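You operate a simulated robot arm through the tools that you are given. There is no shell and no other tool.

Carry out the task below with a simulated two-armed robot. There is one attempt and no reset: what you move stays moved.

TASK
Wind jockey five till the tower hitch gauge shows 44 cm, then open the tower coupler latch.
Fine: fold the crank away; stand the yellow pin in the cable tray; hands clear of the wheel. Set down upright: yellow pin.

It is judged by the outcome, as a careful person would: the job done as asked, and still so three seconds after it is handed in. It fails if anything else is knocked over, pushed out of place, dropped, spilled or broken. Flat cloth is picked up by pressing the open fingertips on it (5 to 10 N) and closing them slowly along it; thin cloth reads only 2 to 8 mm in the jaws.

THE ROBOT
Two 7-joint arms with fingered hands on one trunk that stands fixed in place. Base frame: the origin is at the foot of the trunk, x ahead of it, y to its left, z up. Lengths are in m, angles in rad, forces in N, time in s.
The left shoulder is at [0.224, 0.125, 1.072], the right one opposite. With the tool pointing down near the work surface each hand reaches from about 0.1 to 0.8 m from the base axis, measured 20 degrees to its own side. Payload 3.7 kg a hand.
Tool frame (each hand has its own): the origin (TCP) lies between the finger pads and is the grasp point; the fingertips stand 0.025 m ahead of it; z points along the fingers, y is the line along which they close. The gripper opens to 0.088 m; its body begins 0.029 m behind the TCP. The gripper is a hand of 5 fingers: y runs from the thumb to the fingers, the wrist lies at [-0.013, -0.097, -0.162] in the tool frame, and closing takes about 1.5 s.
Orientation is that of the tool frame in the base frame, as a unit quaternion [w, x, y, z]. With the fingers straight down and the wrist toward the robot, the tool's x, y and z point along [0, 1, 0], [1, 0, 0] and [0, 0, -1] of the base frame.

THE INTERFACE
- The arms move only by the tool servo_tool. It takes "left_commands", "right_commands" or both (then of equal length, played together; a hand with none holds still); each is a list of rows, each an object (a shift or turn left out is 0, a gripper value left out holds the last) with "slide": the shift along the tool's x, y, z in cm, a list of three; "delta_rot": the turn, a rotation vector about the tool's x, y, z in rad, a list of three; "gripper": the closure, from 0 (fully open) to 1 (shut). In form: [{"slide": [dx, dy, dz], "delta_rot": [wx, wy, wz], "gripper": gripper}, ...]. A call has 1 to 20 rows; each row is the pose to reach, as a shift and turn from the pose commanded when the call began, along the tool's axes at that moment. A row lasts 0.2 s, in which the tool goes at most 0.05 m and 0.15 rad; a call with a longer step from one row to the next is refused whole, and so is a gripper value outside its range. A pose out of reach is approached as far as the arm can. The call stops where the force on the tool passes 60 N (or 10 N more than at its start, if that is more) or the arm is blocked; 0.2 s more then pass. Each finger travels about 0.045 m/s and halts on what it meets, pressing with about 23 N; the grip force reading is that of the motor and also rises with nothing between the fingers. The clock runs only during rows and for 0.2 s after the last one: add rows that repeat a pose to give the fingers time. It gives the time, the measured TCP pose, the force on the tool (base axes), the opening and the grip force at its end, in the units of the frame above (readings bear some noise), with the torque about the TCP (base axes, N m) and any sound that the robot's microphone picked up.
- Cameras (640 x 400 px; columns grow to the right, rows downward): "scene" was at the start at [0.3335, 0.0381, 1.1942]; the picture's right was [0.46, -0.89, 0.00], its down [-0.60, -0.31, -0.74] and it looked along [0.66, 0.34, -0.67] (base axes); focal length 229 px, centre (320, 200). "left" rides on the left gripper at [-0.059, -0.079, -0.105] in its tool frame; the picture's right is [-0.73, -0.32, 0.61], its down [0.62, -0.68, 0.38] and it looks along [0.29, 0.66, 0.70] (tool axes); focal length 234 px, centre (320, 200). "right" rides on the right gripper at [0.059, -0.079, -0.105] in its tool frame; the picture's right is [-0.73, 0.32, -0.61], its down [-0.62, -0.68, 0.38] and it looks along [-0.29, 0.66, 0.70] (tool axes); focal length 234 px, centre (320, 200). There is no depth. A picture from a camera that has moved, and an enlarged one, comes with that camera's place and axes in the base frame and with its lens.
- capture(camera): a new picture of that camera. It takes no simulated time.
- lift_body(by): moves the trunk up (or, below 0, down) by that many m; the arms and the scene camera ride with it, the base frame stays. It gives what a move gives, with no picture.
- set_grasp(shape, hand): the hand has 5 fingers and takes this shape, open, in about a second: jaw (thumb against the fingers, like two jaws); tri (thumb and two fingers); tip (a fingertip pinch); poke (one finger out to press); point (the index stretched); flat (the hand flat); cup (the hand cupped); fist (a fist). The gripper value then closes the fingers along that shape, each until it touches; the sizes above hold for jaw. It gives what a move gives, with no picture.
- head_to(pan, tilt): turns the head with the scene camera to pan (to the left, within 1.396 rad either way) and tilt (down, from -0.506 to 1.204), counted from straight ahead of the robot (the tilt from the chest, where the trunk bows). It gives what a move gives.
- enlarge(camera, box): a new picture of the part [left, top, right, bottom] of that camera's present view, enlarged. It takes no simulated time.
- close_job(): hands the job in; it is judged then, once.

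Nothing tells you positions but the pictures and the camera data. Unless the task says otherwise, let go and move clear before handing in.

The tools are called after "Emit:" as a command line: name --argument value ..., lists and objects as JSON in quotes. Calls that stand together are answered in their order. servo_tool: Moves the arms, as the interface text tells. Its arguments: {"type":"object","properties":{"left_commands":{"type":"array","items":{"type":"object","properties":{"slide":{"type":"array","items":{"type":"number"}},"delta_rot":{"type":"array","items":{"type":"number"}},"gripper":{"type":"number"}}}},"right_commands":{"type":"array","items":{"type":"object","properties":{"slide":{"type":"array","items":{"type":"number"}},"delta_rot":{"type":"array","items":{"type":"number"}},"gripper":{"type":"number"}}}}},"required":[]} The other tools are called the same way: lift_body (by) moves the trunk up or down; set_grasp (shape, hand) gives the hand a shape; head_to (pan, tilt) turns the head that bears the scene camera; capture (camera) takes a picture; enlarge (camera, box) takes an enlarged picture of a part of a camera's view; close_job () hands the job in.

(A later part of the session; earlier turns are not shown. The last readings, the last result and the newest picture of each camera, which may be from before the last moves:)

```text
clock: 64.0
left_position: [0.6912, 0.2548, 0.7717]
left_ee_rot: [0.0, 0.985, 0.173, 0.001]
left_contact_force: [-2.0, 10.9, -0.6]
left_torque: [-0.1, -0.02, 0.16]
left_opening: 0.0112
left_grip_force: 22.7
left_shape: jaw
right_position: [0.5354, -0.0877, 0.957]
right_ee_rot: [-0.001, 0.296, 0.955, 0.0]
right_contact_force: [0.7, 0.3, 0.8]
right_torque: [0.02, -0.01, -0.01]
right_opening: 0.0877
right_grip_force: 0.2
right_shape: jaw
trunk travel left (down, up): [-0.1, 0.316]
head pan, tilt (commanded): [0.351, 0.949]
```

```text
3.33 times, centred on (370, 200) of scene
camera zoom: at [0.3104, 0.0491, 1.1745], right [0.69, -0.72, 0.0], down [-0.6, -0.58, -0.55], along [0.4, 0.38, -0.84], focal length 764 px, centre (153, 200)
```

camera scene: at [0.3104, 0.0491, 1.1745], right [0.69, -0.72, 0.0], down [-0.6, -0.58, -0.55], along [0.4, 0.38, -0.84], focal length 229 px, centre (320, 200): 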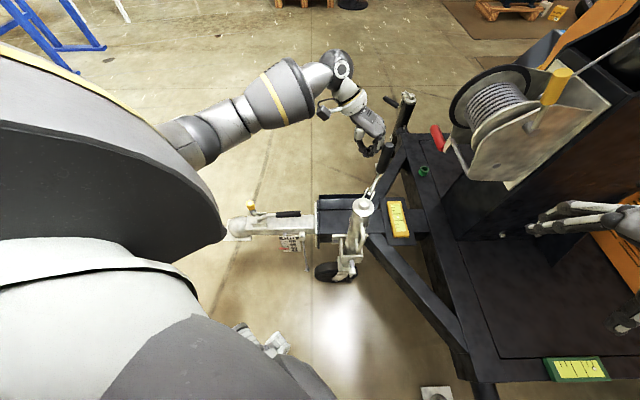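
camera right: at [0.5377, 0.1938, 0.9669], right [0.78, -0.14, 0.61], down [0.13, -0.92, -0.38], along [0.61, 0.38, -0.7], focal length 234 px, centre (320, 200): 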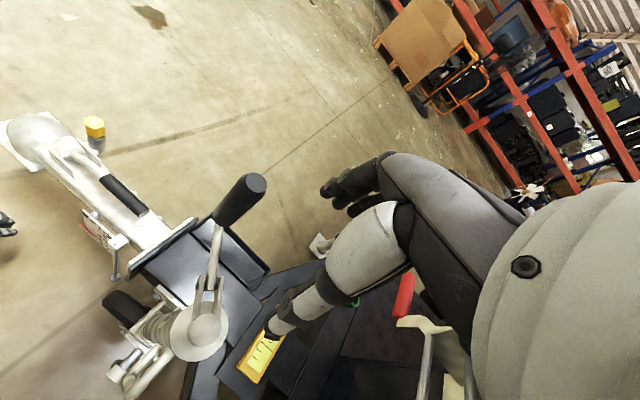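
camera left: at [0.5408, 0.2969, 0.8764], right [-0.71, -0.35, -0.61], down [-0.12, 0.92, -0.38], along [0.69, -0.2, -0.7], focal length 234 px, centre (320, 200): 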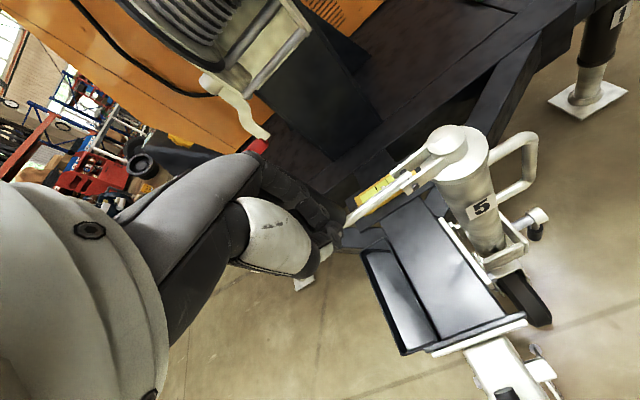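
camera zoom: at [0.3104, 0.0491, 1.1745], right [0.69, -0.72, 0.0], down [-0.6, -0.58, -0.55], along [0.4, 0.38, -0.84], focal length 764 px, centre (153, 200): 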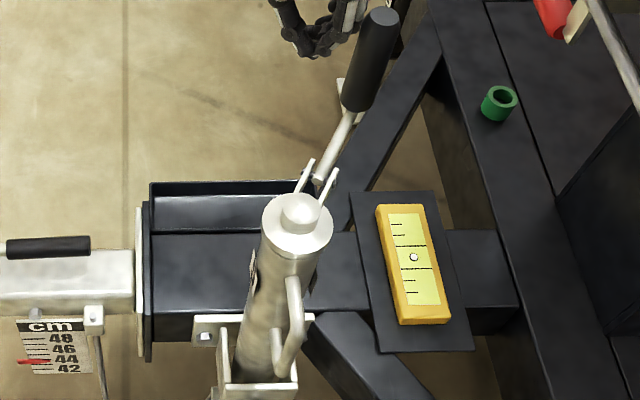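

The push continues well (about 11 N). I'll read the gauge and push further.

Emit:
enlarge --camera "scene" --box '[270, 228, 314, 260]'

Emit:
servo_tool --left_commands '[{"slide": [0.2, 1.57, 0], "delta_rot": [0, 0, 0.1]}, {"slide": [0.1, 3.1, 0], "delta_rot": [0, 0, 0.2]}]'

Emit:
capture --camera "scene"

```text
12.50 times, centred on (292, 244) of scene
camera zoom: at [0.3104, 0.0491, 1.1745], right [0.69, -0.72, 0.0], down [-0.6, -0.58, -0.55], along [0.4, 0.38, -0.84], focal length 2864 px, centre (670, -350)
```

zoom: 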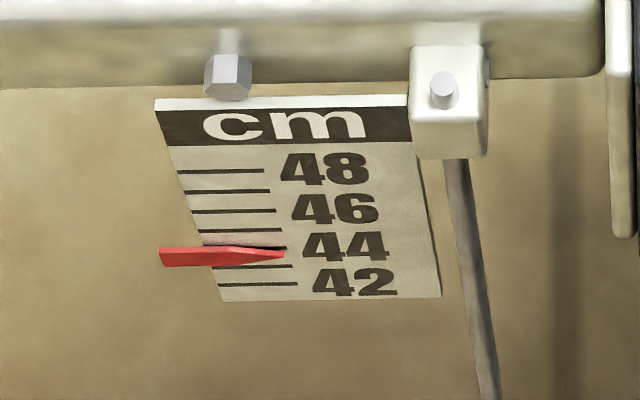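

```text
clock: 64.6
left_position: [0.7018, 0.2264, 0.7708]
left_ee_rot: [0.0, 0.997, 0.074, 0.0]
left_contact_force: [-1.4, 11.2, 0.8]
left_torque: [-0.11, -0.01, 0.11]
left_opening: 0.0111
left_grip_force: 23.3
left_shape: jaw
right_position: [0.5363, -0.0876, 0.9561]
right_ee_rot: [0.0, 0.296, 0.955, 0.0]
right_contact_force: [0.5, 0.4, 0.2]
right_torque: [0.03, -0.01, 0.04]
right_opening: 0.0878
right_grip_force: 0.1
right_shape: jaw
trunk travel left (down, up): [-0.1, 0.316]
head pan, tilt (commanded): [0.351, 0.949]
```

```text
taken
camera scene: at [0.3101, 0.0491, 1.1745], right [0.69, -0.72, 0.0], down [-0.6, -0.58, -0.55], along [0.4, 0.38, -0.84], focal length 229 px, centre (320, 200)
```

scene: 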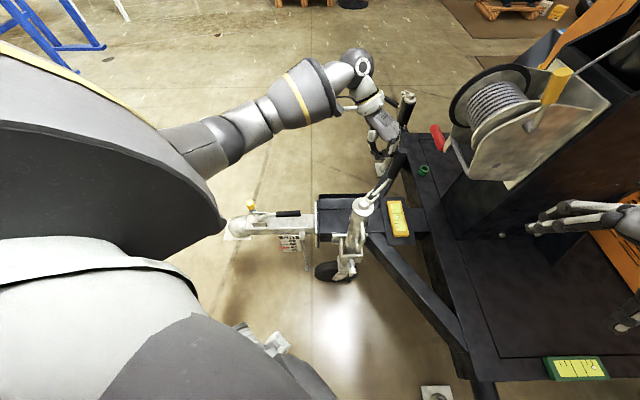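

The gauge reads about 43.63 with the crank near 0°, and the lead is close to 0.6 cm per turn, so rather more than half a turn remains. I'll push a further 28° with the left hand before handing over to the right.

Emit:
servo_tool --left_commands '[{"slide": [0.38, 1.43, 0], "delta_rot": [0, 0, 0.08]}, {"slide": [0.28, 2.78, 0], "delta_rot": [0, 0, 0.15]}, {"slide": [0.03, 4.09, 0], "delta_rot": [0, 0, 0.22]}, {"slide": [-0.39, 5.35, 0], "delta_rot": [0, 0, 0.29]}]'

Emit:
capture --camera "scene"

Emit:
enlarge --camera "scene" --box '[300, 130, 460, 250]'

```text
clock: 65.6
left_position: [0.7065, 0.173, 0.772]
left_ee_rot: [0.001, 0.998, -0.07, 0.0]
left_contact_force: [3.5, 9.5, -0.6]
left_torque: [-0.06, 0.03, 0.15]
left_opening: 0.0111
left_grip_force: 22.7
left_shape: jaw
right_position: [0.5363, -0.0887, 0.9563]
right_ee_rot: [0.0, 0.295, 0.955, 0.0]
right_contact_force: [0.0, 0.5, 0.6]
right_torque: [0.0, 0.0, 0.01]
right_opening: 0.0878
right_grip_force: 0.1
right_shape: jaw
trunk travel left (down, up): [-0.1, 0.316]
head pan, tilt (commanded): [0.351, 0.949]
```

```text
taken
camera scene: at [0.3108, 0.0489, 1.1743], right [0.69, -0.72, 0.0], down [-0.6, -0.58, -0.55], along [0.4, 0.38, -0.84], focal length 229 px, centre (320, 200)
```

scene: 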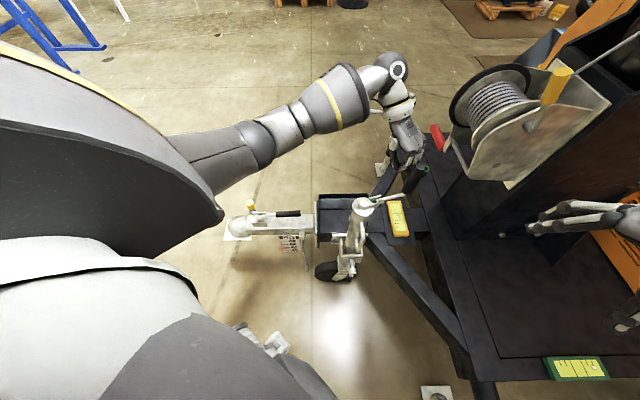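

```text
3.33 times, centred on (380, 190) of scene
camera zoom: at [0.3108, 0.0489, 1.1743], right [0.69, -0.72, 0.0], down [-0.6, -0.58, -0.55], along [0.4, 0.38, -0.84], focal length 764 px, centre (120, 233)
```

zoom: 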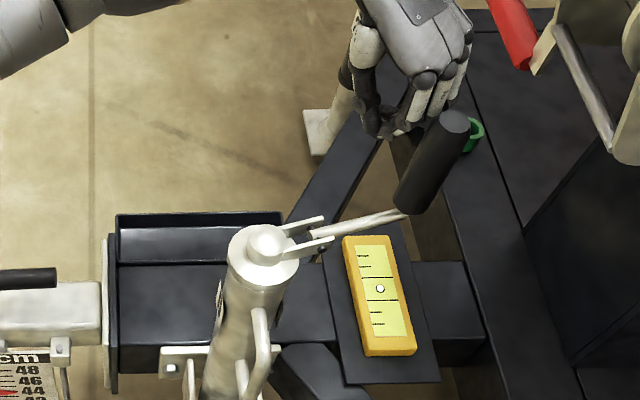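

Still in reach and pushing squarely. I'll go on another 14–28° in small steps.

Emit:
servo_tool --left_commands '[{"slide": [-0.02, 1.32, 0], "delta_rot": [0, 0, 0.12]}, {"slide": [-0.14, 2.62, 0], "delta_rot": [0, 0, 0.24]}]'

Emit:
enlarge --camera "scene" --box '[300, 130, 460, 250]'

Emit:
enlarge --camera "scene" --box '[270, 228, 314, 260]'

```text
clock: 66.2
left_position: [0.702, 0.1484, 0.7717]
left_ee_rot: [0.001, 0.982, -0.189, 0.0]
left_contact_force: [6.6, 8.7, -0.6]
left_torque: [-0.09, 0.08, 0.17]
left_opening: 0.0109
left_grip_force: 23.4
left_shape: jaw
right_position: [0.5364, -0.089, 0.957]
right_ee_rot: [0.0, 0.296, 0.955, 0.0]
right_contact_force: [0.5, -0.1, 0.1]
right_torque: [0.01, 0.03, 0.01]
right_opening: 0.0877
right_grip_force: 0.0
right_shape: jaw
trunk travel left (down, up): [-0.1, 0.316]
head pan, tilt (commanded): [0.351, 0.949]
```

```text
3.33 times, centred on (380, 190) of scene
camera zoom: at [0.3109, 0.0489, 1.1743], right [0.69, -0.72, 0.0], down [-0.6, -0.58, -0.55], along [0.39, 0.38, -0.84], focal length 764 px, centre (120, 233)
```

zoom: 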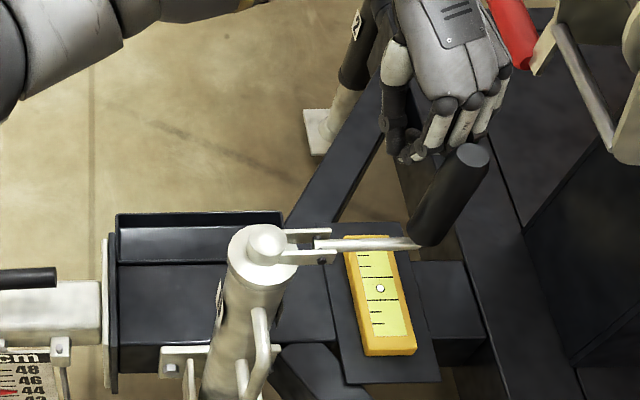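

```text
12.50 times, centred on (292, 244) of scene
camera zoom: at [0.3109, 0.0489, 1.1743], right [0.69, -0.72, 0.0], down [-0.6, -0.58, -0.55], along [0.39, 0.38, -0.84], focal length 2864 px, centre (670, -350)
```

zoom: 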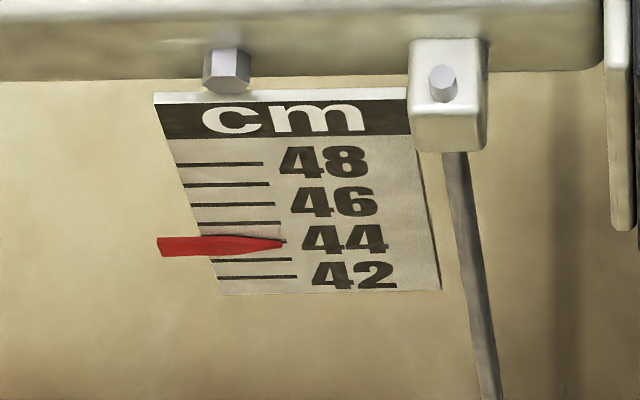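

The gauge climbed to about 43.9 in this view, nearer than reckoned, so I'll stop here and take a careful level reading. I'll back the left hand off, lift it clear, and bring it round toward the gauge.

Emit:
servo_tool --left_commands '[{"slide": [0, -2, 0]}, {"slide": [0, -3.5, -2]}, {"slide": [0, -3.5, -5.5]}, {"slide": [0, -3.5, -9]}, {"slide": [-2.8, -4.7, -9], "delta_rot": [0, 0, -0.15]}, {"slide": [-5.6, -5.9, -9], "delta_rot": [0, 0, -0.3]}, {"slide": [-8.4, -7.1, -9], "delta_rot": [0, 0, -0.45]}, {"slide": [-11.2, -8.2, -9], "delta_rot": [0, 0, -0.6]}, {"slide": [-14.0, -9.4, -9], "delta_rot": [0, 0, -0.75]}, {"slide": [-16.8, -10.6, -9], "delta_rot": [0, 0, -0.9]}, {"slide": [-19.6, -11.8, -9], "delta_rot": [0, 0, -1.05]}, {"slide": [-22.4, -12.9, -9], "delta_rot": [0, 0, -1.2]}, {"slide": [-25.2, -14.1, -9], "delta_rot": [0, 0, -1.35]}, {"slide": [-28, -15.2, -9], "delta_rot": [0, 0, -1.5]}, {"slide": [-30.5, -16.2, -9], "delta_rot": [0, 0, -1.65]}, {"slide": [-33, -17.2, -9], "delta_rot": [0, 0, -1.78], "gripper": 0.5}, {"slide": [-33, -17.2, -9], "delta_rot": [0, 0, -1.78], "gripper": 0.0}]'

Emit:
capture --camera "scene"

Emit:
capture --camera "left"

```text
clock: 69.8
left_position: [0.4575, 0.4293, 0.8589]
left_ee_rot: [0.0, 0.764, 0.645, -0.001]
left_contact_force: [0.4, -0.7, 0.8]
left_torque: [-0.01, -0.01, 0.0]
left_opening: 0.0537
left_grip_force: 0.0
left_shape: jaw
right_position: [0.5367, -0.0897, 0.957]
right_ee_rot: [0.0, 0.295, 0.955, 0.0]
right_contact_force: [0.5, 0.7, 1.0]
right_torque: [0.03, -0.02, 0.01]
right_opening: 0.0877
right_grip_force: 0.1
right_shape: jaw
trunk travel left (down, up): [-0.1, 0.316]
head pan, tilt (commanded): [0.351, 0.949]
```

```text
taken
camera scene: at [0.3342, 0.0171, 1.1827], right [0.23, -0.97, 0.0], down [-0.75, -0.18, -0.64], along [0.62, 0.15, -0.77], focal length 229 px, centre (320, 200)
```

scene: 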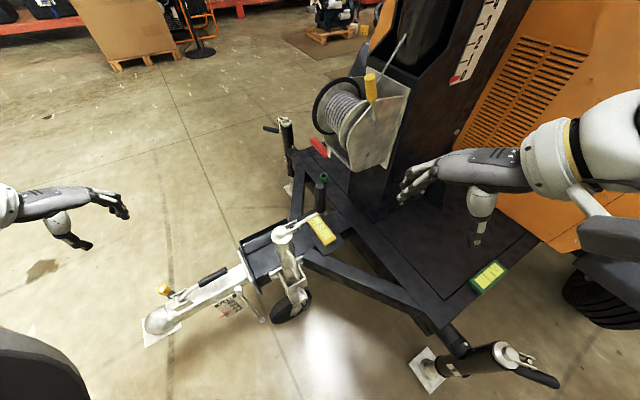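

```text
taken
camera left: at [0.3707, 0.3837, 0.965], right [-0.44, -0.66, -0.61], down [-0.57, 0.73, -0.38], along [0.7, 0.18, -0.7], focal length 234 px, centre (320, 200)
```

left: 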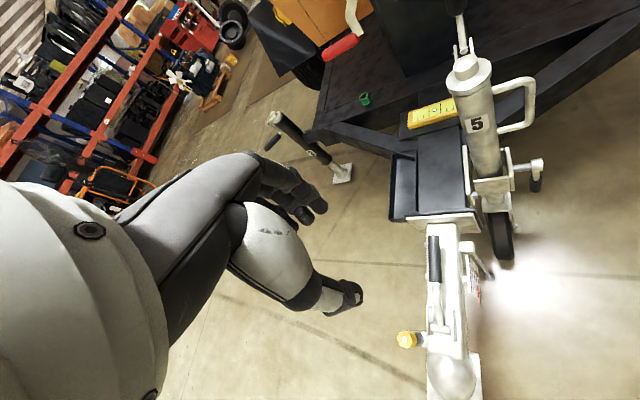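

The scene camera is back near its earlier calibration pose, so I'll compare the gauge there, then go down for the level view.

Emit:
enlarge --camera "scene" --box '[205, 285, 255, 325]'

Emit:
servo_tool --left_commands '[{"slide": [-1.0, -1.0, 3.5], "delta_rot": [0, 0, -0.1]}, {"slide": [-2.0, -2.0, 7.0], "delta_rot": [0, 0, -0.2]}, {"slide": [-3.0, -3.0, 10.5], "delta_rot": [0, 0, -0.3]}, {"slide": [-4.0, -4.0, 14.0], "delta_rot": [0, 0, -0.4]}, {"slide": [-5.0, -5.0, 17.5], "delta_rot": [0, 0, -0.5]}, {"slide": [-6.0, -5.5, 21.0], "delta_rot": [0, 0, -0.6]}, {"slide": [-7.0, -6.0, 24.5], "delta_rot": [0, 0, -0.65]}, {"slide": [-7.5, -6.5, 28.0], "delta_rot": [0, 0, -0.7]}, {"slide": [-8.0, -7.5, 31.5], "delta_rot": [0, 0, -0.75]}, {"slide": [-8.5, -8.5, 35.0], "delta_rot": [0, 0, -0.8]}, {"slide": [-9.0, -9.5, 38.5], "delta_rot": [0, 0, -0.85]}, {"slide": [-9.5, -10.5, 42.0], "delta_rot": [0, 0, -0.9]}, {"slide": [-9.5, -11, 45.0], "delta_rot": [0, 0, -0.9]}, {"slide": [-9.5, -11, 47.0], "delta_rot": [0, 0, -0.9]}, {"slide": [-9.5, -11, 47.0], "delta_rot": [0, 0, -0.9]}]'

Emit:
capture --camera "left"

```text
10.00 times, centred on (230, 305) of scene
camera zoom: at [0.3342, 0.0171, 1.1827], right [0.23, -0.97, 0.0], down [-0.75, -0.18, -0.64], along [0.62, 0.15, -0.77], focal length 2291 px, centre (1220, -850)
```

zoom: 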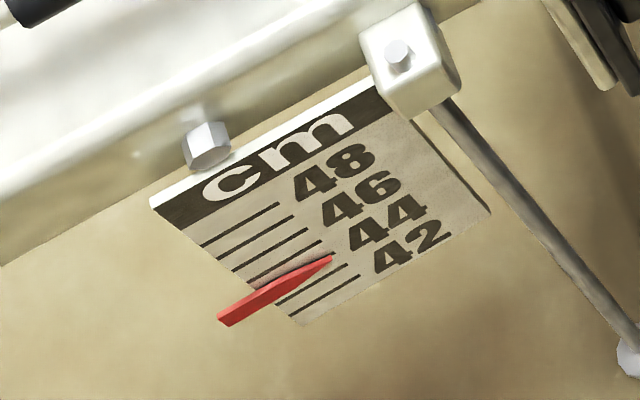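

```text
clock: 73.2
left_position: [0.3491, 0.366, 0.4326]
left_ee_rot: [0.022, 0.41, 0.91, 0.046]
left_contact_force: [-0.3, -0.2, 0.8]
left_torque: [-0.02, -0.02, 0.02]
left_opening: 0.0879
left_grip_force: 0.0
left_shape: jaw
right_position: [0.529, -0.1041, 0.9609]
right_ee_rot: [0.003, 0.296, 0.955, 0.009]
right_contact_force: [0.1, -0.9, 0.3]
right_torque: [0.04, 0.0, -0.02]
right_opening: 0.0877
right_grip_force: 0.1
right_shape: jaw
trunk travel left (down, up): [-0.1, 0.316]
head pan, tilt (commanded): [0.351, 0.949]
stopped in row 15 (left hand): the arm was blocked; the commanded pose is now the measured one
```

```text
taken
camera left: at [0.3216, 0.2629, 0.529], right [0.29, -0.72, -0.64], down [-0.89, 0.04, -0.45], along [0.35, 0.7, -0.63], focal length 234 px, centre (320, 200)
```

left: 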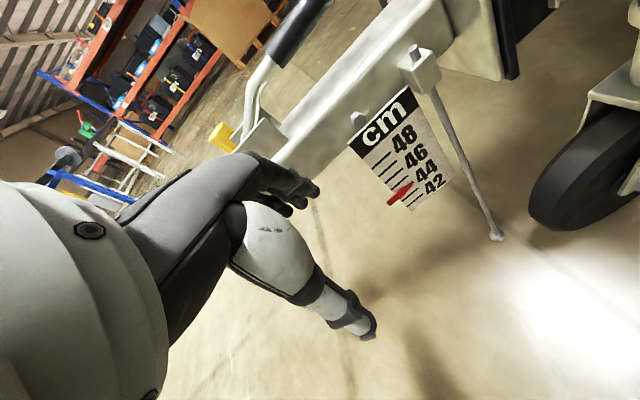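

The arm stopped itself just short (no force on the hand), but the gauge is in good view. I'll read it and check that nothing is touched.

Emit:
enlarge --camera "left" --box '[375, 130, 455, 210]'

Emit:
capture --camera "scene"

```text
5.00 times, centred on (415, 170) of left
camera zoom: at [0.3216, 0.2629, 0.529], right [0.29, -0.72, -0.64], down [-0.89, 0.04, -0.45], along [0.35, 0.7, -0.63], focal length 1171 px, centre (-155, 350)
```

zoom: 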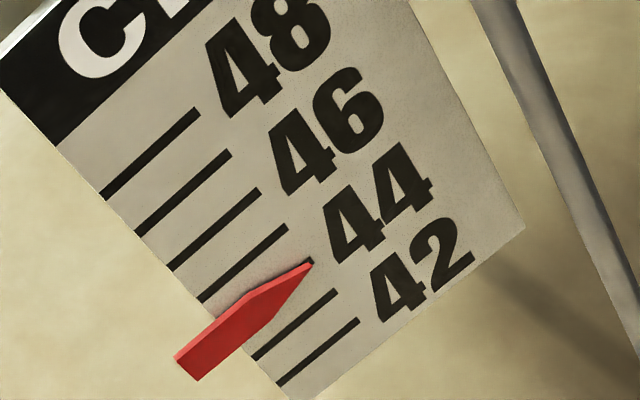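

```text
taken
camera scene: at [0.3241, 0.0165, 1.1978], right [0.42, -0.91, -0.01], down [-0.61, -0.27, -0.74], along [0.67, 0.32, -0.67], focal length 229 px, centre (320, 200)
```

scene: 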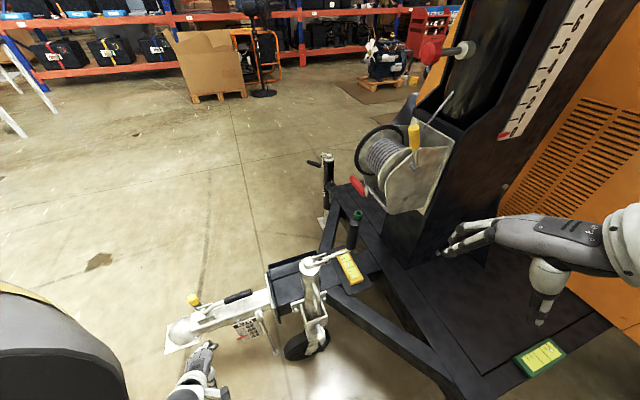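

The gauge now reads 44.0 within my measuring error (pointer tip on the 44 tick). Next I'll fold the crank with the right hand, as it points almost the same way as at the start; first I locate the grip.

Emit:
enlarge --camera "scene" --box '[270, 190, 390, 290]'

Emit:
capture --camera "right"

```text
4.00 times, centred on (330, 240) of scene
camera zoom: at [0.3241, 0.0165, 1.1978], right [0.42, -0.91, -0.01], down [-0.61, -0.27, -0.74], along [0.67, 0.32, -0.67], focal length 916 px, centre (280, 40)
```

zoom: 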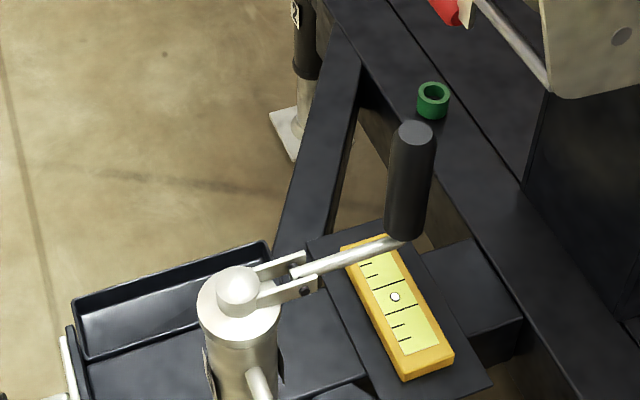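

```text
taken
camera right: at [0.4347, -0.1369, 1.0631], right [0.77, -0.15, 0.61], down [0.13, -0.91, -0.4], along [0.62, 0.39, -0.68], focal length 234 px, centre (320, 200)
```

right: 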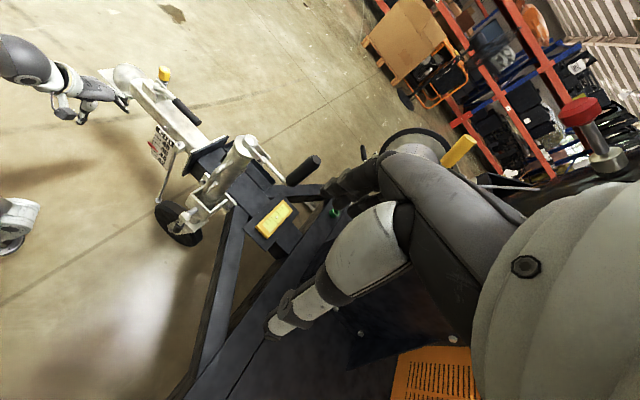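

I'll raise the left hand back out, and bring the open right hand above the crank grip.

Emit:
servo_tool --left_commands '[{"slide": [0, 0.3, -2.7], "delta_rot": [0.015, 0, 0]}, {"slide": [0, 0.6, -5.4], "delta_rot": [0.03, 0, 0]}, {"slide": [0, 0.9, -8.1], "delta_rot": [0.045, 0, 0]}, {"slide": [0, 1.2, -10.8], "delta_rot": [0.06, 0, 0]}, {"slide": [0, 1.5, -13.5], "delta_rot": [0.075, 0, 0]}, {"slide": [0, 1.8, -16.2], "delta_rot": [0.09, 0, 0]}, {"slide": [0, 2.0, -18.7], "delta_rot": [0.1, 0, 0]}, {"slide": [0, 2.0, -18.7], "delta_rot": [0.1, 0, 0]}]' --right_commands '[{"slide": [-0.1, 3.6, 1.3], "delta_rot": [0.01, 0, 0.03]}, {"slide": [-0.3, 7.2, 2.6], "delta_rot": [0.019, 0, 0.06]}, {"slide": [-0.4, 10.8, 3.9], "delta_rot": [0.019, 0, 0.09]}, {"slide": [-0.5, 14.4, 5.2], "delta_rot": [0.019, 0, 0.12]}, {"slide": [-0.7, 18, 6.5], "delta_rot": [0.019, 0, 0.15]}, {"slide": [-0.8, 21.5, 7.8], "delta_rot": [0.019, 0, 0.18]}, {"slide": [-0.9, 25, 9.1], "delta_rot": [0.019, 0, 0.2]}, {"slide": [-0.9, 25, 9.1], "delta_rot": [0.019, 0, 0.2]}]'

Emit:
capture --camera "right"

Emit:
capture --camera "scene"

```text
clock: 75.0
left_position: [0.3538, 0.3758, 0.6023]
left_ee_rot: [-0.006, 0.41, 0.912, -0.015]
left_contact_force: [-0.4, -0.8, -0.5]
left_torque: [0.01, 0.04, -0.01]
left_opening: 0.0878
left_grip_force: 0.0
left_shape: jaw
right_position: [0.6856, 0.1088, 0.8645]
right_ee_rot: [-0.003, 0.389, 0.921, -0.009]
right_contact_force: [0.1, 0.1, 0.1]
right_torque: [0.0, -0.01, -0.03]
right_opening: 0.0878
right_grip_force: 0.1
right_shape: jaw
trunk travel left (down, up): [-0.1, 0.316]
head pan, tilt (commanded): [0.351, 0.949]
```

```text
taken
camera right: at [0.5909, 0.0983, 0.9681], right [0.74, -0.29, 0.6], down [-0.06, -0.93, -0.37], along [0.67, 0.24, -0.71], focal length 234 px, centre (320, 200)
```

right: 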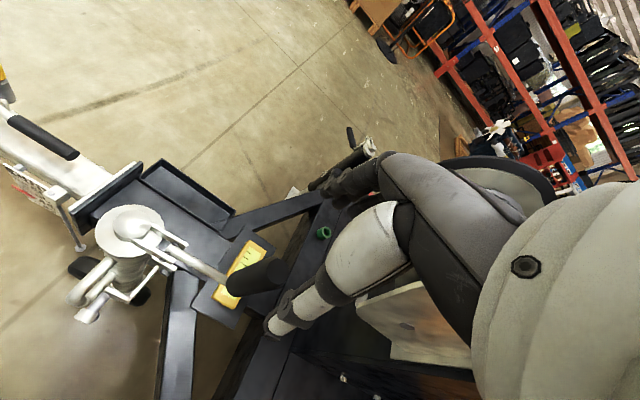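

```text
taken
camera scene: at [0.3353, 0.0212, 1.1858], right [0.27, -0.96, 0.0], down [-0.72, -0.2, -0.67], along [0.64, 0.18, -0.74], focal length 229 px, centre (320, 200)
```

scene: 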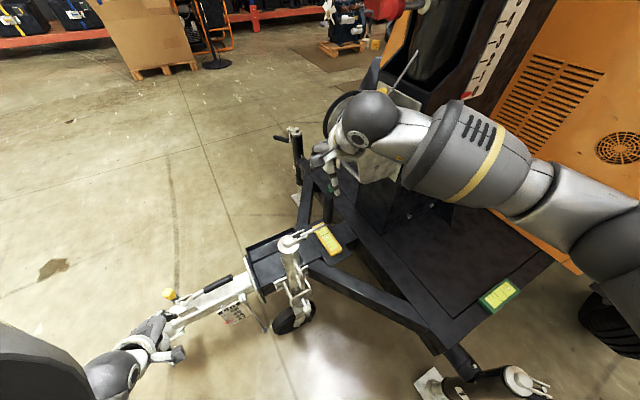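

The grip shows just on the thumb side of centre. I'll zoom to measure the offset.

Emit:
enlarge --camera "right" --box '[180, 220, 340, 340]'

Emit:
enlarge --camera "scene" --box '[260, 160, 380, 260]'

```text
3.33 times, centred on (260, 280) of right
camera zoom: at [0.5909, 0.0983, 0.9681], right [0.74, -0.29, 0.6], down [-0.06, -0.93, -0.37], along [0.67, 0.24, -0.71], focal length 781 px, centre (520, -67)
```

zoom: 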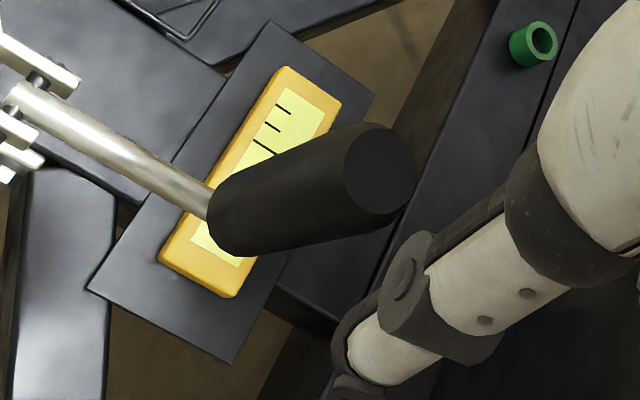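

```text
4.00 times, centred on (320, 210) of scene
camera zoom: at [0.3353, 0.0212, 1.1858], right [0.27, -0.96, 0.0], down [-0.72, -0.2, -0.67], along [0.64, 0.18, -0.74], focal length 916 px, centre (320, 160)
```

zoom: 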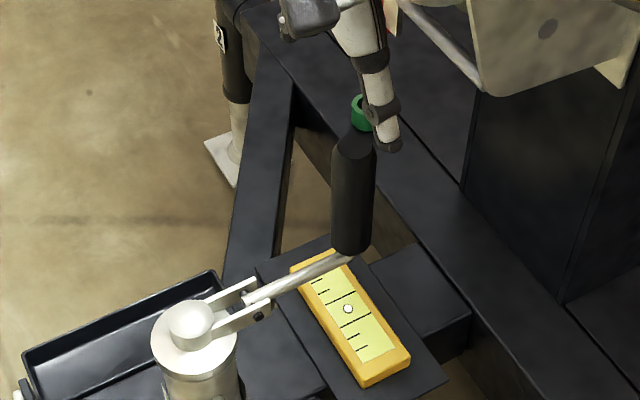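

The grip stands at (0.6815, 0.0993), almost the very angle where it began (one full turn). I'll centre the right hand on it, lower, and pinch its upper part for folding.

Emit:
servo_tool --right_commands '[{"slide": [-0.2, -0.5, 0], "delta_rot": [-0.019, 0, 0]}, {"slide": [-0.4, -1.0, 0], "delta_rot": [-0.019, 0, 0]}, {"slide": [-0.4, -1.0, 3], "delta_rot": [-0.019, 0, 0]}, {"slide": [-0.4, -1.0, 6], "delta_rot": [-0.019, 0, 0]}, {"slide": [-0.4, -1.0, 8.2], "delta_rot": [-0.019, 0, 0]}, {"slide": [-0.4, -1.0, 8.2], "delta_rot": [-0.019, 0, 0]}]'

Emit:
capture --camera "right"

Emit:
enlarge --camera "scene" --box '[260, 160, 380, 260]'

```text
clock: 76.4
left_position: [0.3545, 0.375, 0.6013]
left_ee_rot: [-0.006, 0.411, 0.912, -0.016]
left_contact_force: [0.4, -0.4, 0.3]
left_torque: [0.01, 0.03, -0.03]
left_opening: 0.0878
left_grip_force: 0.1
left_shape: jaw
right_position: [0.6795, 0.1004, 0.782]
right_ee_rot: [0.001, 0.39, 0.921, 0.0]
right_contact_force: [-0.4, 0.7, 0.2]
right_torque: [0.03, -0.03, 0.01]
right_opening: 0.0877
right_grip_force: 0.0
right_shape: jaw
trunk travel left (down, up): [-0.1, 0.316]
head pan, tilt (commanded): [0.351, 0.949]
```

```text
taken
camera right: at [0.5826, 0.087, 0.8852], right [0.74, -0.3, 0.61], down [-0.05, -0.92, -0.38], along [0.67, 0.25, -0.7], focal length 234 px, centre (320, 200)
```

right: 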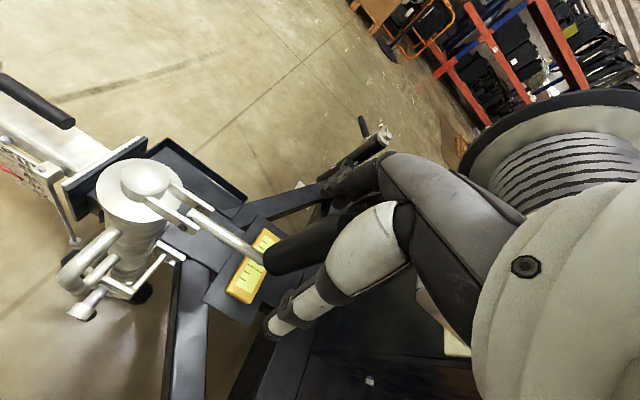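

```text
4.00 times, centred on (320, 210) of scene
camera zoom: at [0.3352, 0.0208, 1.1858], right [0.27, -0.96, 0.0], down [-0.72, -0.2, -0.67], along [0.64, 0.18, -0.75], focal length 916 px, centre (320, 160)
```

zoom: 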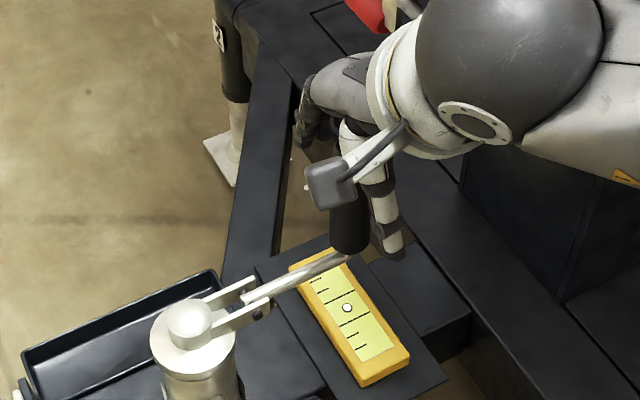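

The hand straddles the grip well. I'll close on it and begin folding it outward and down along the arc.

Emit:
servo_tool --right_commands '[{"slide": [-0.2, 0, 0], "gripper": 0.4}, {"slide": [-0.2, 0, 0], "gripper": 0.6}, {"slide": [-0.2, 0, 0], "gripper": 0.75}, {"slide": [-0.2, 0, 0], "gripper": 0.9}, {"slide": [-0.2, 0, 0], "gripper": 0.9}, {"slide": [-0.2, 0, 0], "gripper": 0.9}, {"slide": [-0.2, 0, 0], "gripper": 0.9}, {"slide": [-0.75, 0, 0.6], "gripper": 0.9}, {"slide": [-1.28, 0, 1.27], "gripper": 0.9}, {"slide": [-1.75, 0, 1.98], "gripper": 0.9}, {"slide": [-2.14, 0, 2.69], "gripper": 0.9}]'

Emit:
capture --camera "right"

Emit:
enlarge --camera "scene" --box '[260, 160, 380, 260]'

```text
clock: 78.8
left_position: [0.3534, 0.3746, 0.6016]
left_ee_rot: [-0.006, 0.411, 0.912, -0.015]
left_contact_force: [-0.4, -0.5, -0.3]
left_torque: [0.05, -0.01, -0.02]
left_opening: 0.0878
left_grip_force: 0.1
left_shape: jaw
right_position: [0.6948, 0.0844, 0.757]
right_ee_rot: [0.001, 0.39, 0.921, 0.0]
right_contact_force: [-0.4, -0.3, 0.9]
right_torque: [0.14, 0.12, 0.01]
right_opening: 0.0186
right_grip_force: 22.9
right_shape: jaw
trunk travel left (down, up): [-0.1, 0.316]
head pan, tilt (commanded): [0.351, 0.949]
```

```text
taken
camera right: at [0.5984, 0.0723, 0.8593], right [0.74, -0.3, 0.61], down [-0.06, -0.92, -0.38], along [0.67, 0.25, -0.7], focal length 234 px, centre (320, 200)
```

right: 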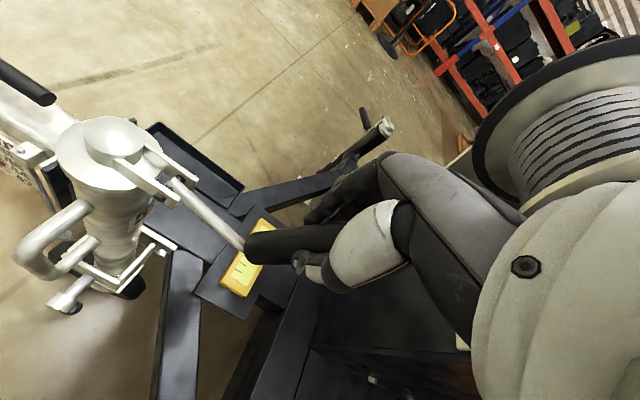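

```text
4.00 times, centred on (320, 210) of scene
camera zoom: at [0.3352, 0.0206, 1.1855], right [0.27, -0.96, 0.0], down [-0.72, -0.2, -0.67], along [0.64, 0.18, -0.75], focal length 916 px, centre (320, 160)
```

zoom: 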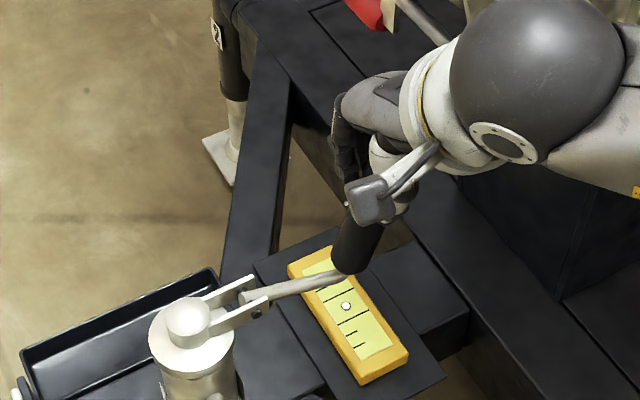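

Folding goes freely. I'll continue the arc down to the folded position.

Emit:
servo_tool --right_commands '[{"slide": [-0.35, 0, 0.75]}, {"slide": [-0.64, 0, 1.53]}, {"slide": [-0.87, 0, 2.34]}, {"slide": [-1.03, 0, 3.15]}, {"slide": [-1.13, 0, 3.98]}, {"slide": [-1.16, 0, 4.81]}, {"slide": [-1.13, 0, 5.64]}, {"slide": [-1.03, 0, 6.47]}, {"slide": [-0.87, 0, 7.28]}, {"slide": [-0.64, 0, 8.09]}, {"slide": [-0.35, 0, 8.87]}, {"slide": [0, 0, 9.62]}]'

Emit:
capture --camera "right"

Emit:
enlarge --camera "scene" --box '[260, 160, 380, 260]'

```text
clock: 81.4
left_position: [0.353, 0.3753, 0.6018]
left_ee_rot: [-0.006, 0.41, 0.912, -0.015]
left_contact_force: [0.0, 0.1, -0.5]
left_torque: [0.0, 0.0, 0.0]
left_opening: 0.0876
left_grip_force: 0.0
left_shape: jaw
right_position: [0.6922, 0.0866, 0.6621]
right_ee_rot: [0.0, 0.39, 0.921, 0.0]
right_contact_force: [-1.0, 4.3, 4.7]
right_torque: [0.27, 0.17, 0.16]
right_opening: 0.0197
right_grip_force: 22.8
right_shape: jaw
trunk travel left (down, up): [-0.1, 0.316]
head pan, tilt (commanded): [0.351, 0.949]
```

```text
taken
camera right: at [0.596, 0.0734, 0.7641], right [0.74, -0.3, 0.61], down [-0.05, -0.92, -0.38], along [0.67, 0.25, -0.7], focal length 234 px, centre (320, 200)
```

right: 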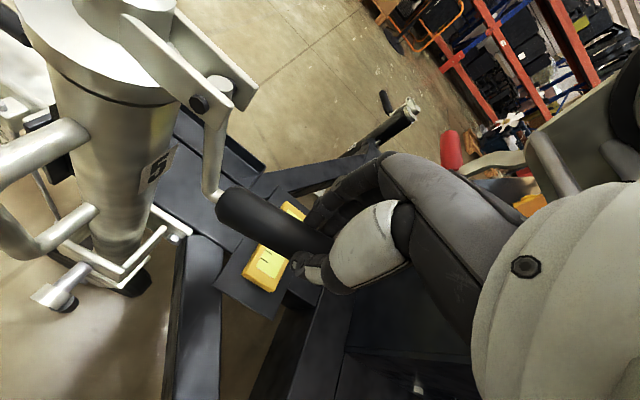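

```text
4.00 times, centred on (320, 210) of scene
camera zoom: at [0.3348, 0.0206, 1.1856], right [0.27, -0.96, 0.0], down [-0.72, -0.2, -0.66], along [0.64, 0.18, -0.75], focal length 916 px, centre (320, 160)
```

zoom: 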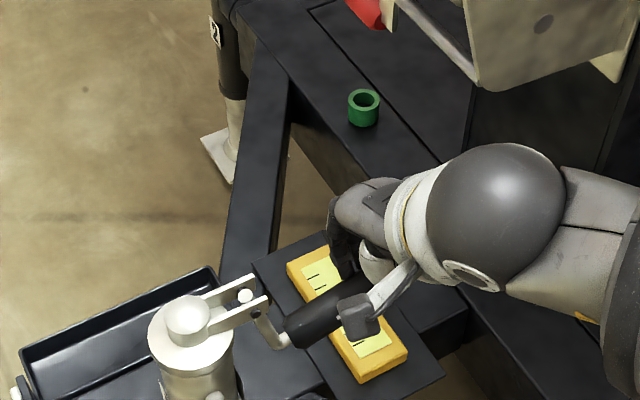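

Nearly folded. I'll finish the last part until it meets its stop.

Emit:
servo_tool --right_commands '[{"slide": [0.35, 0, 0.73]}, {"slide": [0.75, 0, 1.42]}, {"slide": [1.2, 0, 2.05]}, {"slide": [1.65, 0, 2.6]}, {"slide": [1.9, 0, 2.9]}, {"slide": [1.9, 0, 2.9]}]'

Emit:
capture --camera "right"

Emit:
enlarge --camera "scene" --box '[260, 160, 380, 260]'

```text
clock: 82.8
left_position: [0.3519, 0.3739, 0.6041]
left_ee_rot: [-0.004, 0.41, 0.912, -0.013]
left_contact_force: [0.0, 0.7, -0.3]
left_torque: [0.0, 0.03, 0.01]
left_opening: 0.0878
left_grip_force: 0.0
left_shape: jaw
right_position: [0.6832, 0.0984, 0.6396]
right_ee_rot: [0.005, 0.391, 0.92, 0.004]
right_contact_force: [3.6, -5.5, 38.7]
right_torque: [-0.05, 0.0, 0.01]
right_opening: 0.0218
right_grip_force: 23.0
right_shape: jaw
trunk travel left (down, up): [-0.1, 0.316]
head pan, tilt (commanded): [0.351, 0.949]
```

```text
taken
camera right: at [0.5852, 0.0856, 0.7411], right [0.73, -0.3, 0.62], down [-0.05, -0.92, -0.39], along [0.68, 0.25, -0.69], focal length 234 px, centre (320, 200)
```

right: 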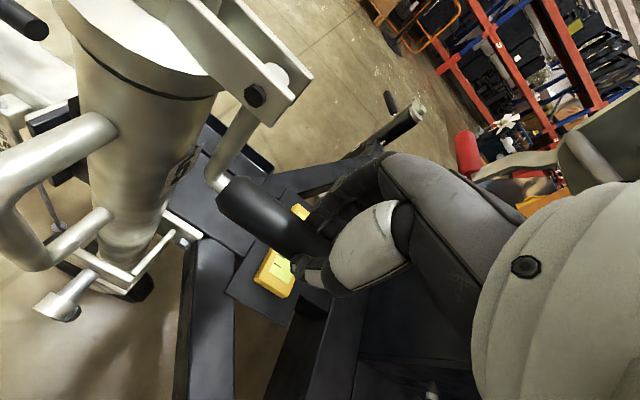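

```text
4.00 times, centred on (320, 210) of scene
camera zoom: at [0.3312, 0.0194, 1.1872], right [0.27, -0.96, 0.0], down [-0.72, -0.2, -0.67], along [0.64, 0.18, -0.75], focal length 916 px, centre (320, 160)
```

zoom: 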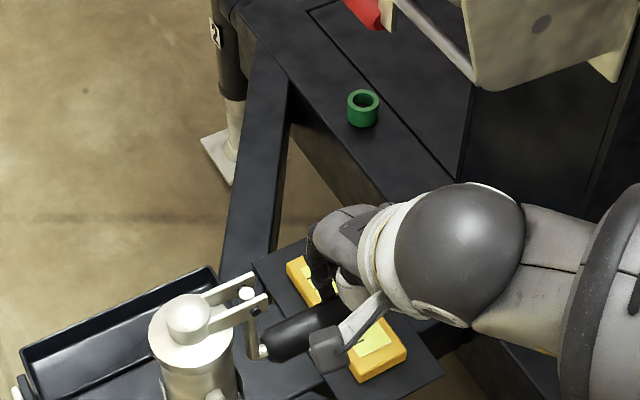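

The crank met its folded stop (39 N upward on the hand), matching its first appearance. I'll relieve the pressure, open, and lift away.

Emit:
servo_tool --right_commands '[{"slide": [-0.2, 0, -0.6]}, {"slide": [-0.2, 0, -0.7], "gripper": 0.5}, {"slide": [-0.2, 0, -0.7], "gripper": 0.2}, {"slide": [-0.2, 0, -0.7], "gripper": 0.0}, {"slide": [-0.2, 0, -0.7], "gripper": 0.0}, {"slide": [-0.2, 0, -0.7], "gripper": 0.0}, {"slide": [-0.2, 0, -0.7], "gripper": 0.0}, {"slide": [-0.2, 0, -4], "gripper": 0.0}, {"slide": [-0.2, 0, -8], "gripper": 0.0}, {"slide": [-0.2, 0, -12], "gripper": 0.0}, {"slide": [-0.2, 0, -16], "gripper": 0.0}]'

Emit:
capture --camera "right"

Emit:
enlarge --camera "scene" --box '[260, 160, 380, 260]'

Emit:
capture --camera "left"

```text
clock: 85.2
left_position: [0.3522, 0.3754, 0.6018]
left_ee_rot: [-0.006, 0.411, 0.912, -0.014]
left_contact_force: [0.4, 0.5, 0.1]
left_torque: [0.0, 0.0, 0.03]
left_opening: 0.0878
left_grip_force: 0.1
left_shape: jaw
right_position: [0.6826, 0.0979, 0.7947]
right_ee_rot: [0.0, 0.39, 0.921, 0.0]
right_contact_force: [-0.2, 0.5, 0.5]
right_torque: [-0.01, 0.01, 0.0]
right_opening: 0.0876
right_grip_force: 0.0
right_shape: jaw
trunk travel left (down, up): [-0.1, 0.316]
head pan, tilt (commanded): [0.351, 0.949]
```

```text
taken
camera right: at [0.586, 0.0861, 0.8973], right [0.74, -0.3, 0.61], down [-0.05, -0.92, -0.38], along [0.67, 0.25, -0.7], focal length 234 px, centre (320, 200)
```

right: 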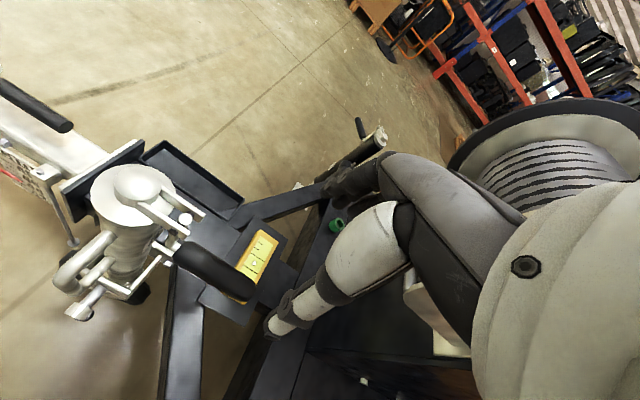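

```text
4.00 times, centred on (320, 210) of scene
camera zoom: at [0.3346, 0.0203, 1.1855], right [0.26, -0.96, 0.0], down [-0.72, -0.2, -0.66], along [0.64, 0.17, -0.75], focal length 916 px, centre (320, 160)
```

zoom: 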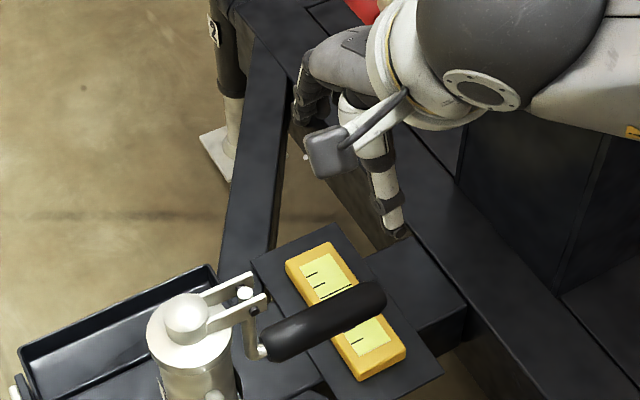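

```text
taken
camera left: at [0.3369, 0.2801, 0.7098], right [0.23, -0.77, -0.6], down [-0.93, 0.01, -0.36], along [0.28, 0.64, -0.72], focal length 234 px, centre (320, 200)
```

left: 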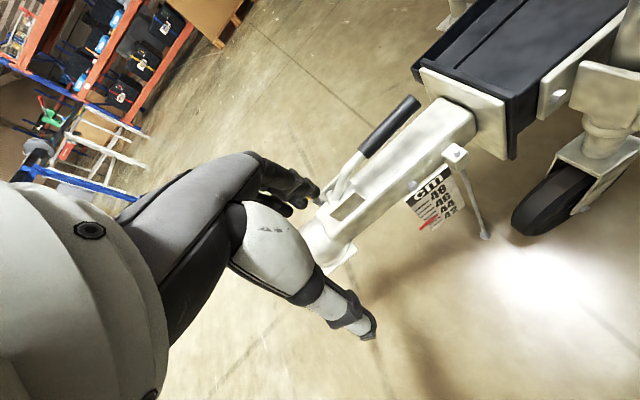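

The crank is folded as at first. I'll retire the right arm and re-read the gauge.

Emit:
enlarge --camera "left" --box '[395, 160, 465, 240]'

Emit:
servo_tool --right_commands '[{"slide": [0, -2, -3]}, {"slide": [0, -5, -6]}, {"slide": [0, -9, -9]}, {"slide": [0, -13, -12]}, {"slide": [0, -17, -14]}, {"slide": [0, -21, -16]}, {"slide": [0, -25, -17]}, {"slide": [0, -25, -17]}]'

Emit:
capture --camera "scene"

```text
5.00 times, centred on (430, 200) of left
camera zoom: at [0.3369, 0.2801, 0.7098], right [0.23, -0.77, -0.6], down [-0.93, 0.01, -0.36], along [0.28, 0.64, -0.72], focal length 1171 px, centre (-230, 200)
```

zoom: 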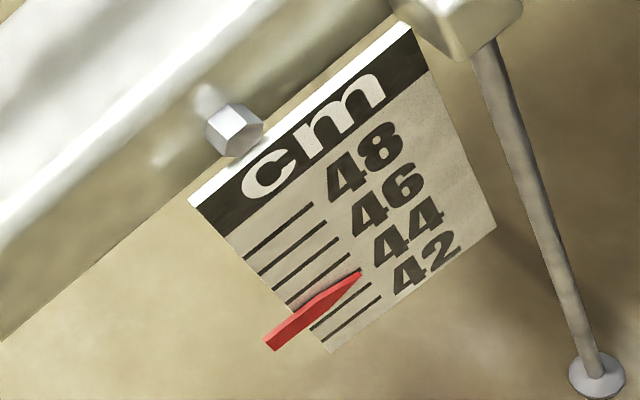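

```text
clock: 87.0
left_position: [0.3533, 0.3736, 0.6018]
left_ee_rot: [-0.006, 0.411, 0.912, -0.015]
left_contact_force: [-1.5, 0.0, 0.1]
left_torque: [-0.03, 0.0, 0.02]
left_opening: 0.0875
left_grip_force: 0.1
left_shape: jaw
right_position: [0.5307, -0.071, 0.9683]
right_ee_rot: [0.0, 0.39, 0.921, 0.0]
right_contact_force: [0.7, -0.3, 0.3]
right_torque: [-0.01, 0.01, -0.01]
right_opening: 0.0877
right_grip_force: 0.1
right_shape: jaw
right hand out of reach, approached as far as the arm can: row 7, 8
trunk travel left (down, up): [-0.1, 0.316]
head pan, tilt (commanded): [0.351, 0.949]
```

```text
taken
camera scene: at [0.3352, 0.02, 1.1851], right [0.26, -0.96, 0.0], down [-0.72, -0.2, -0.66], along [0.64, 0.17, -0.75], focal length 229 px, centre (320, 200)
```

scene: 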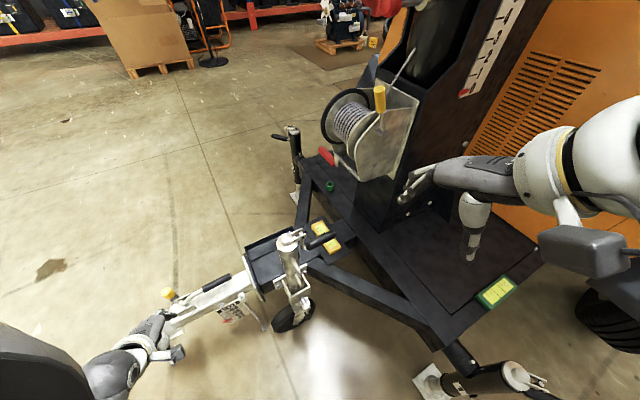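

The gauge still agrees with 44. Now the yellow pin: I'll zoom on it in the scene view.

Emit:
enlarge --camera "scene" --box '[140, 270, 220, 330]'

Emit:
enlarge --camera "right" --box '[0, 0, 200, 160]'

Emit:
enlarge --camera "scene" --box '[230, 210, 310, 300]'

```text
6.67 times, centred on (180, 300) of scene
camera zoom: at [0.3352, 0.02, 1.1851], right [0.26, -0.96, 0.0], down [-0.72, -0.2, -0.66], along [0.64, 0.17, -0.75], focal length 1527 px, centre (1253, -467)
```

zoom: 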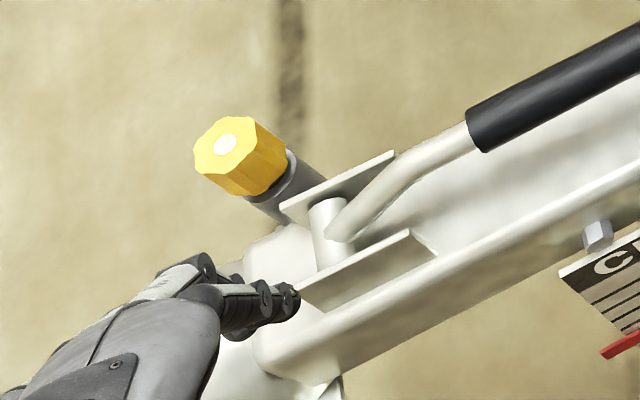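

```text
2.50 times, centred on (100, 80) of right
camera zoom: at [0.4337, -0.0836, 1.072], right [0.74, -0.3, 0.61], down [-0.05, -0.92, -0.38], along [0.67, 0.25, -0.7], focal length 585 px, centre (870, 500)
```

zoom: 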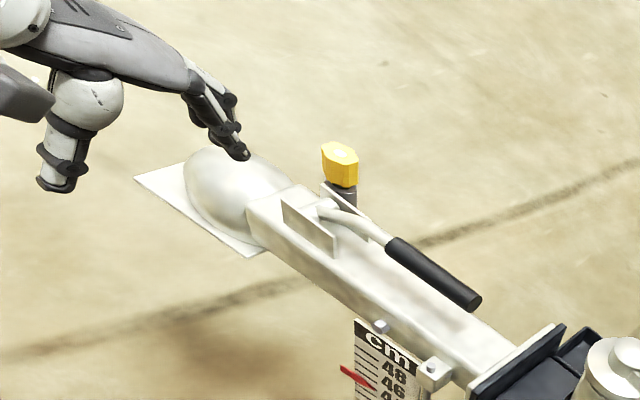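

```text
4.44 times, centred on (270, 255) of scene
camera zoom: at [0.3352, 0.02, 1.1851], right [0.26, -0.96, 0.0], down [-0.72, -0.2, -0.66], along [0.64, 0.17, -0.75], focal length 1018 px, centre (542, -44)
```

zoom: 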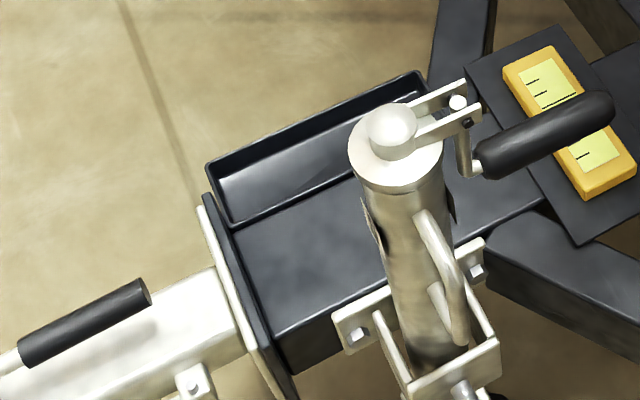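

The pin stands upright in a socket on the far side of the coupler, and the tray lies along the far side of the drawbar box. I'll measure both with the right and scene cameras.

Emit:
capture --camera "right"

Emit:
enlarge --camera "right" --box '[190, 110, 310, 210]'

Emit:
enlarge --camera "right" --box '[100, 40, 180, 100]'

```text
taken
camera right: at [0.4337, -0.0836, 1.072], right [0.74, -0.3, 0.61], down [-0.05, -0.92, -0.38], along [0.67, 0.25, -0.7], focal length 234 px, centre (320, 200)
```

right: 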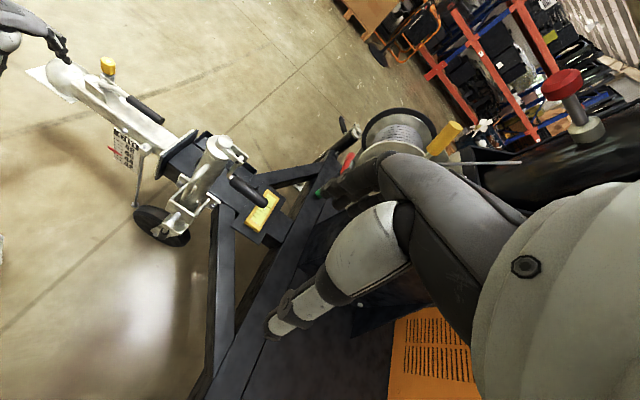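

```text
4.00 times, centred on (250, 160) of right
camera zoom: at [0.4337, -0.0836, 1.072], right [0.74, -0.3, 0.61], down [-0.05, -0.92, -0.38], along [0.67, 0.25, -0.7], focal length 937 px, centre (600, 360)
```

zoom: 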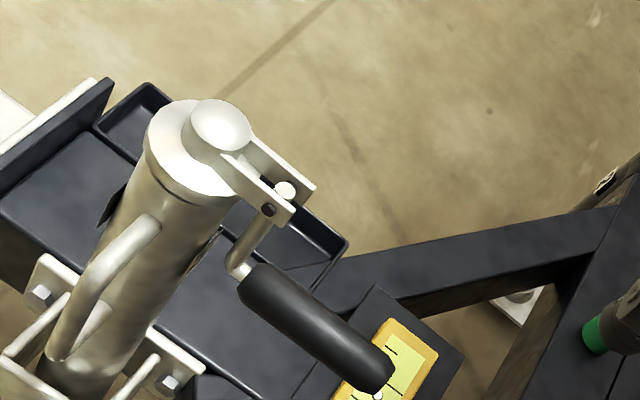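

```text
6.67 times, centred on (140, 70) of right
camera zoom: at [0.4337, -0.0836, 1.072], right [0.74, -0.3, 0.61], down [-0.05, -0.92, -0.38], along [0.67, 0.25, -0.7], focal length 1561 px, centre (1520, 1067)
```

zoom: 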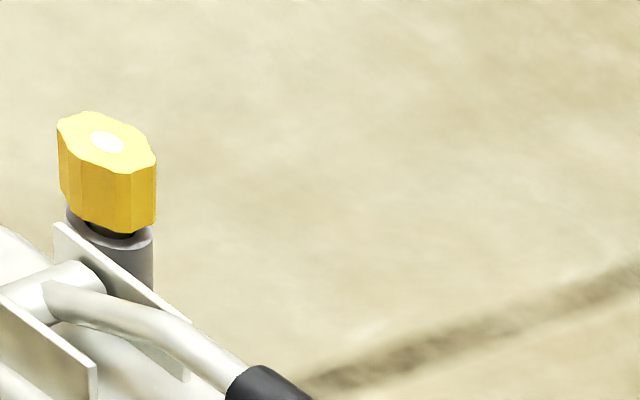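

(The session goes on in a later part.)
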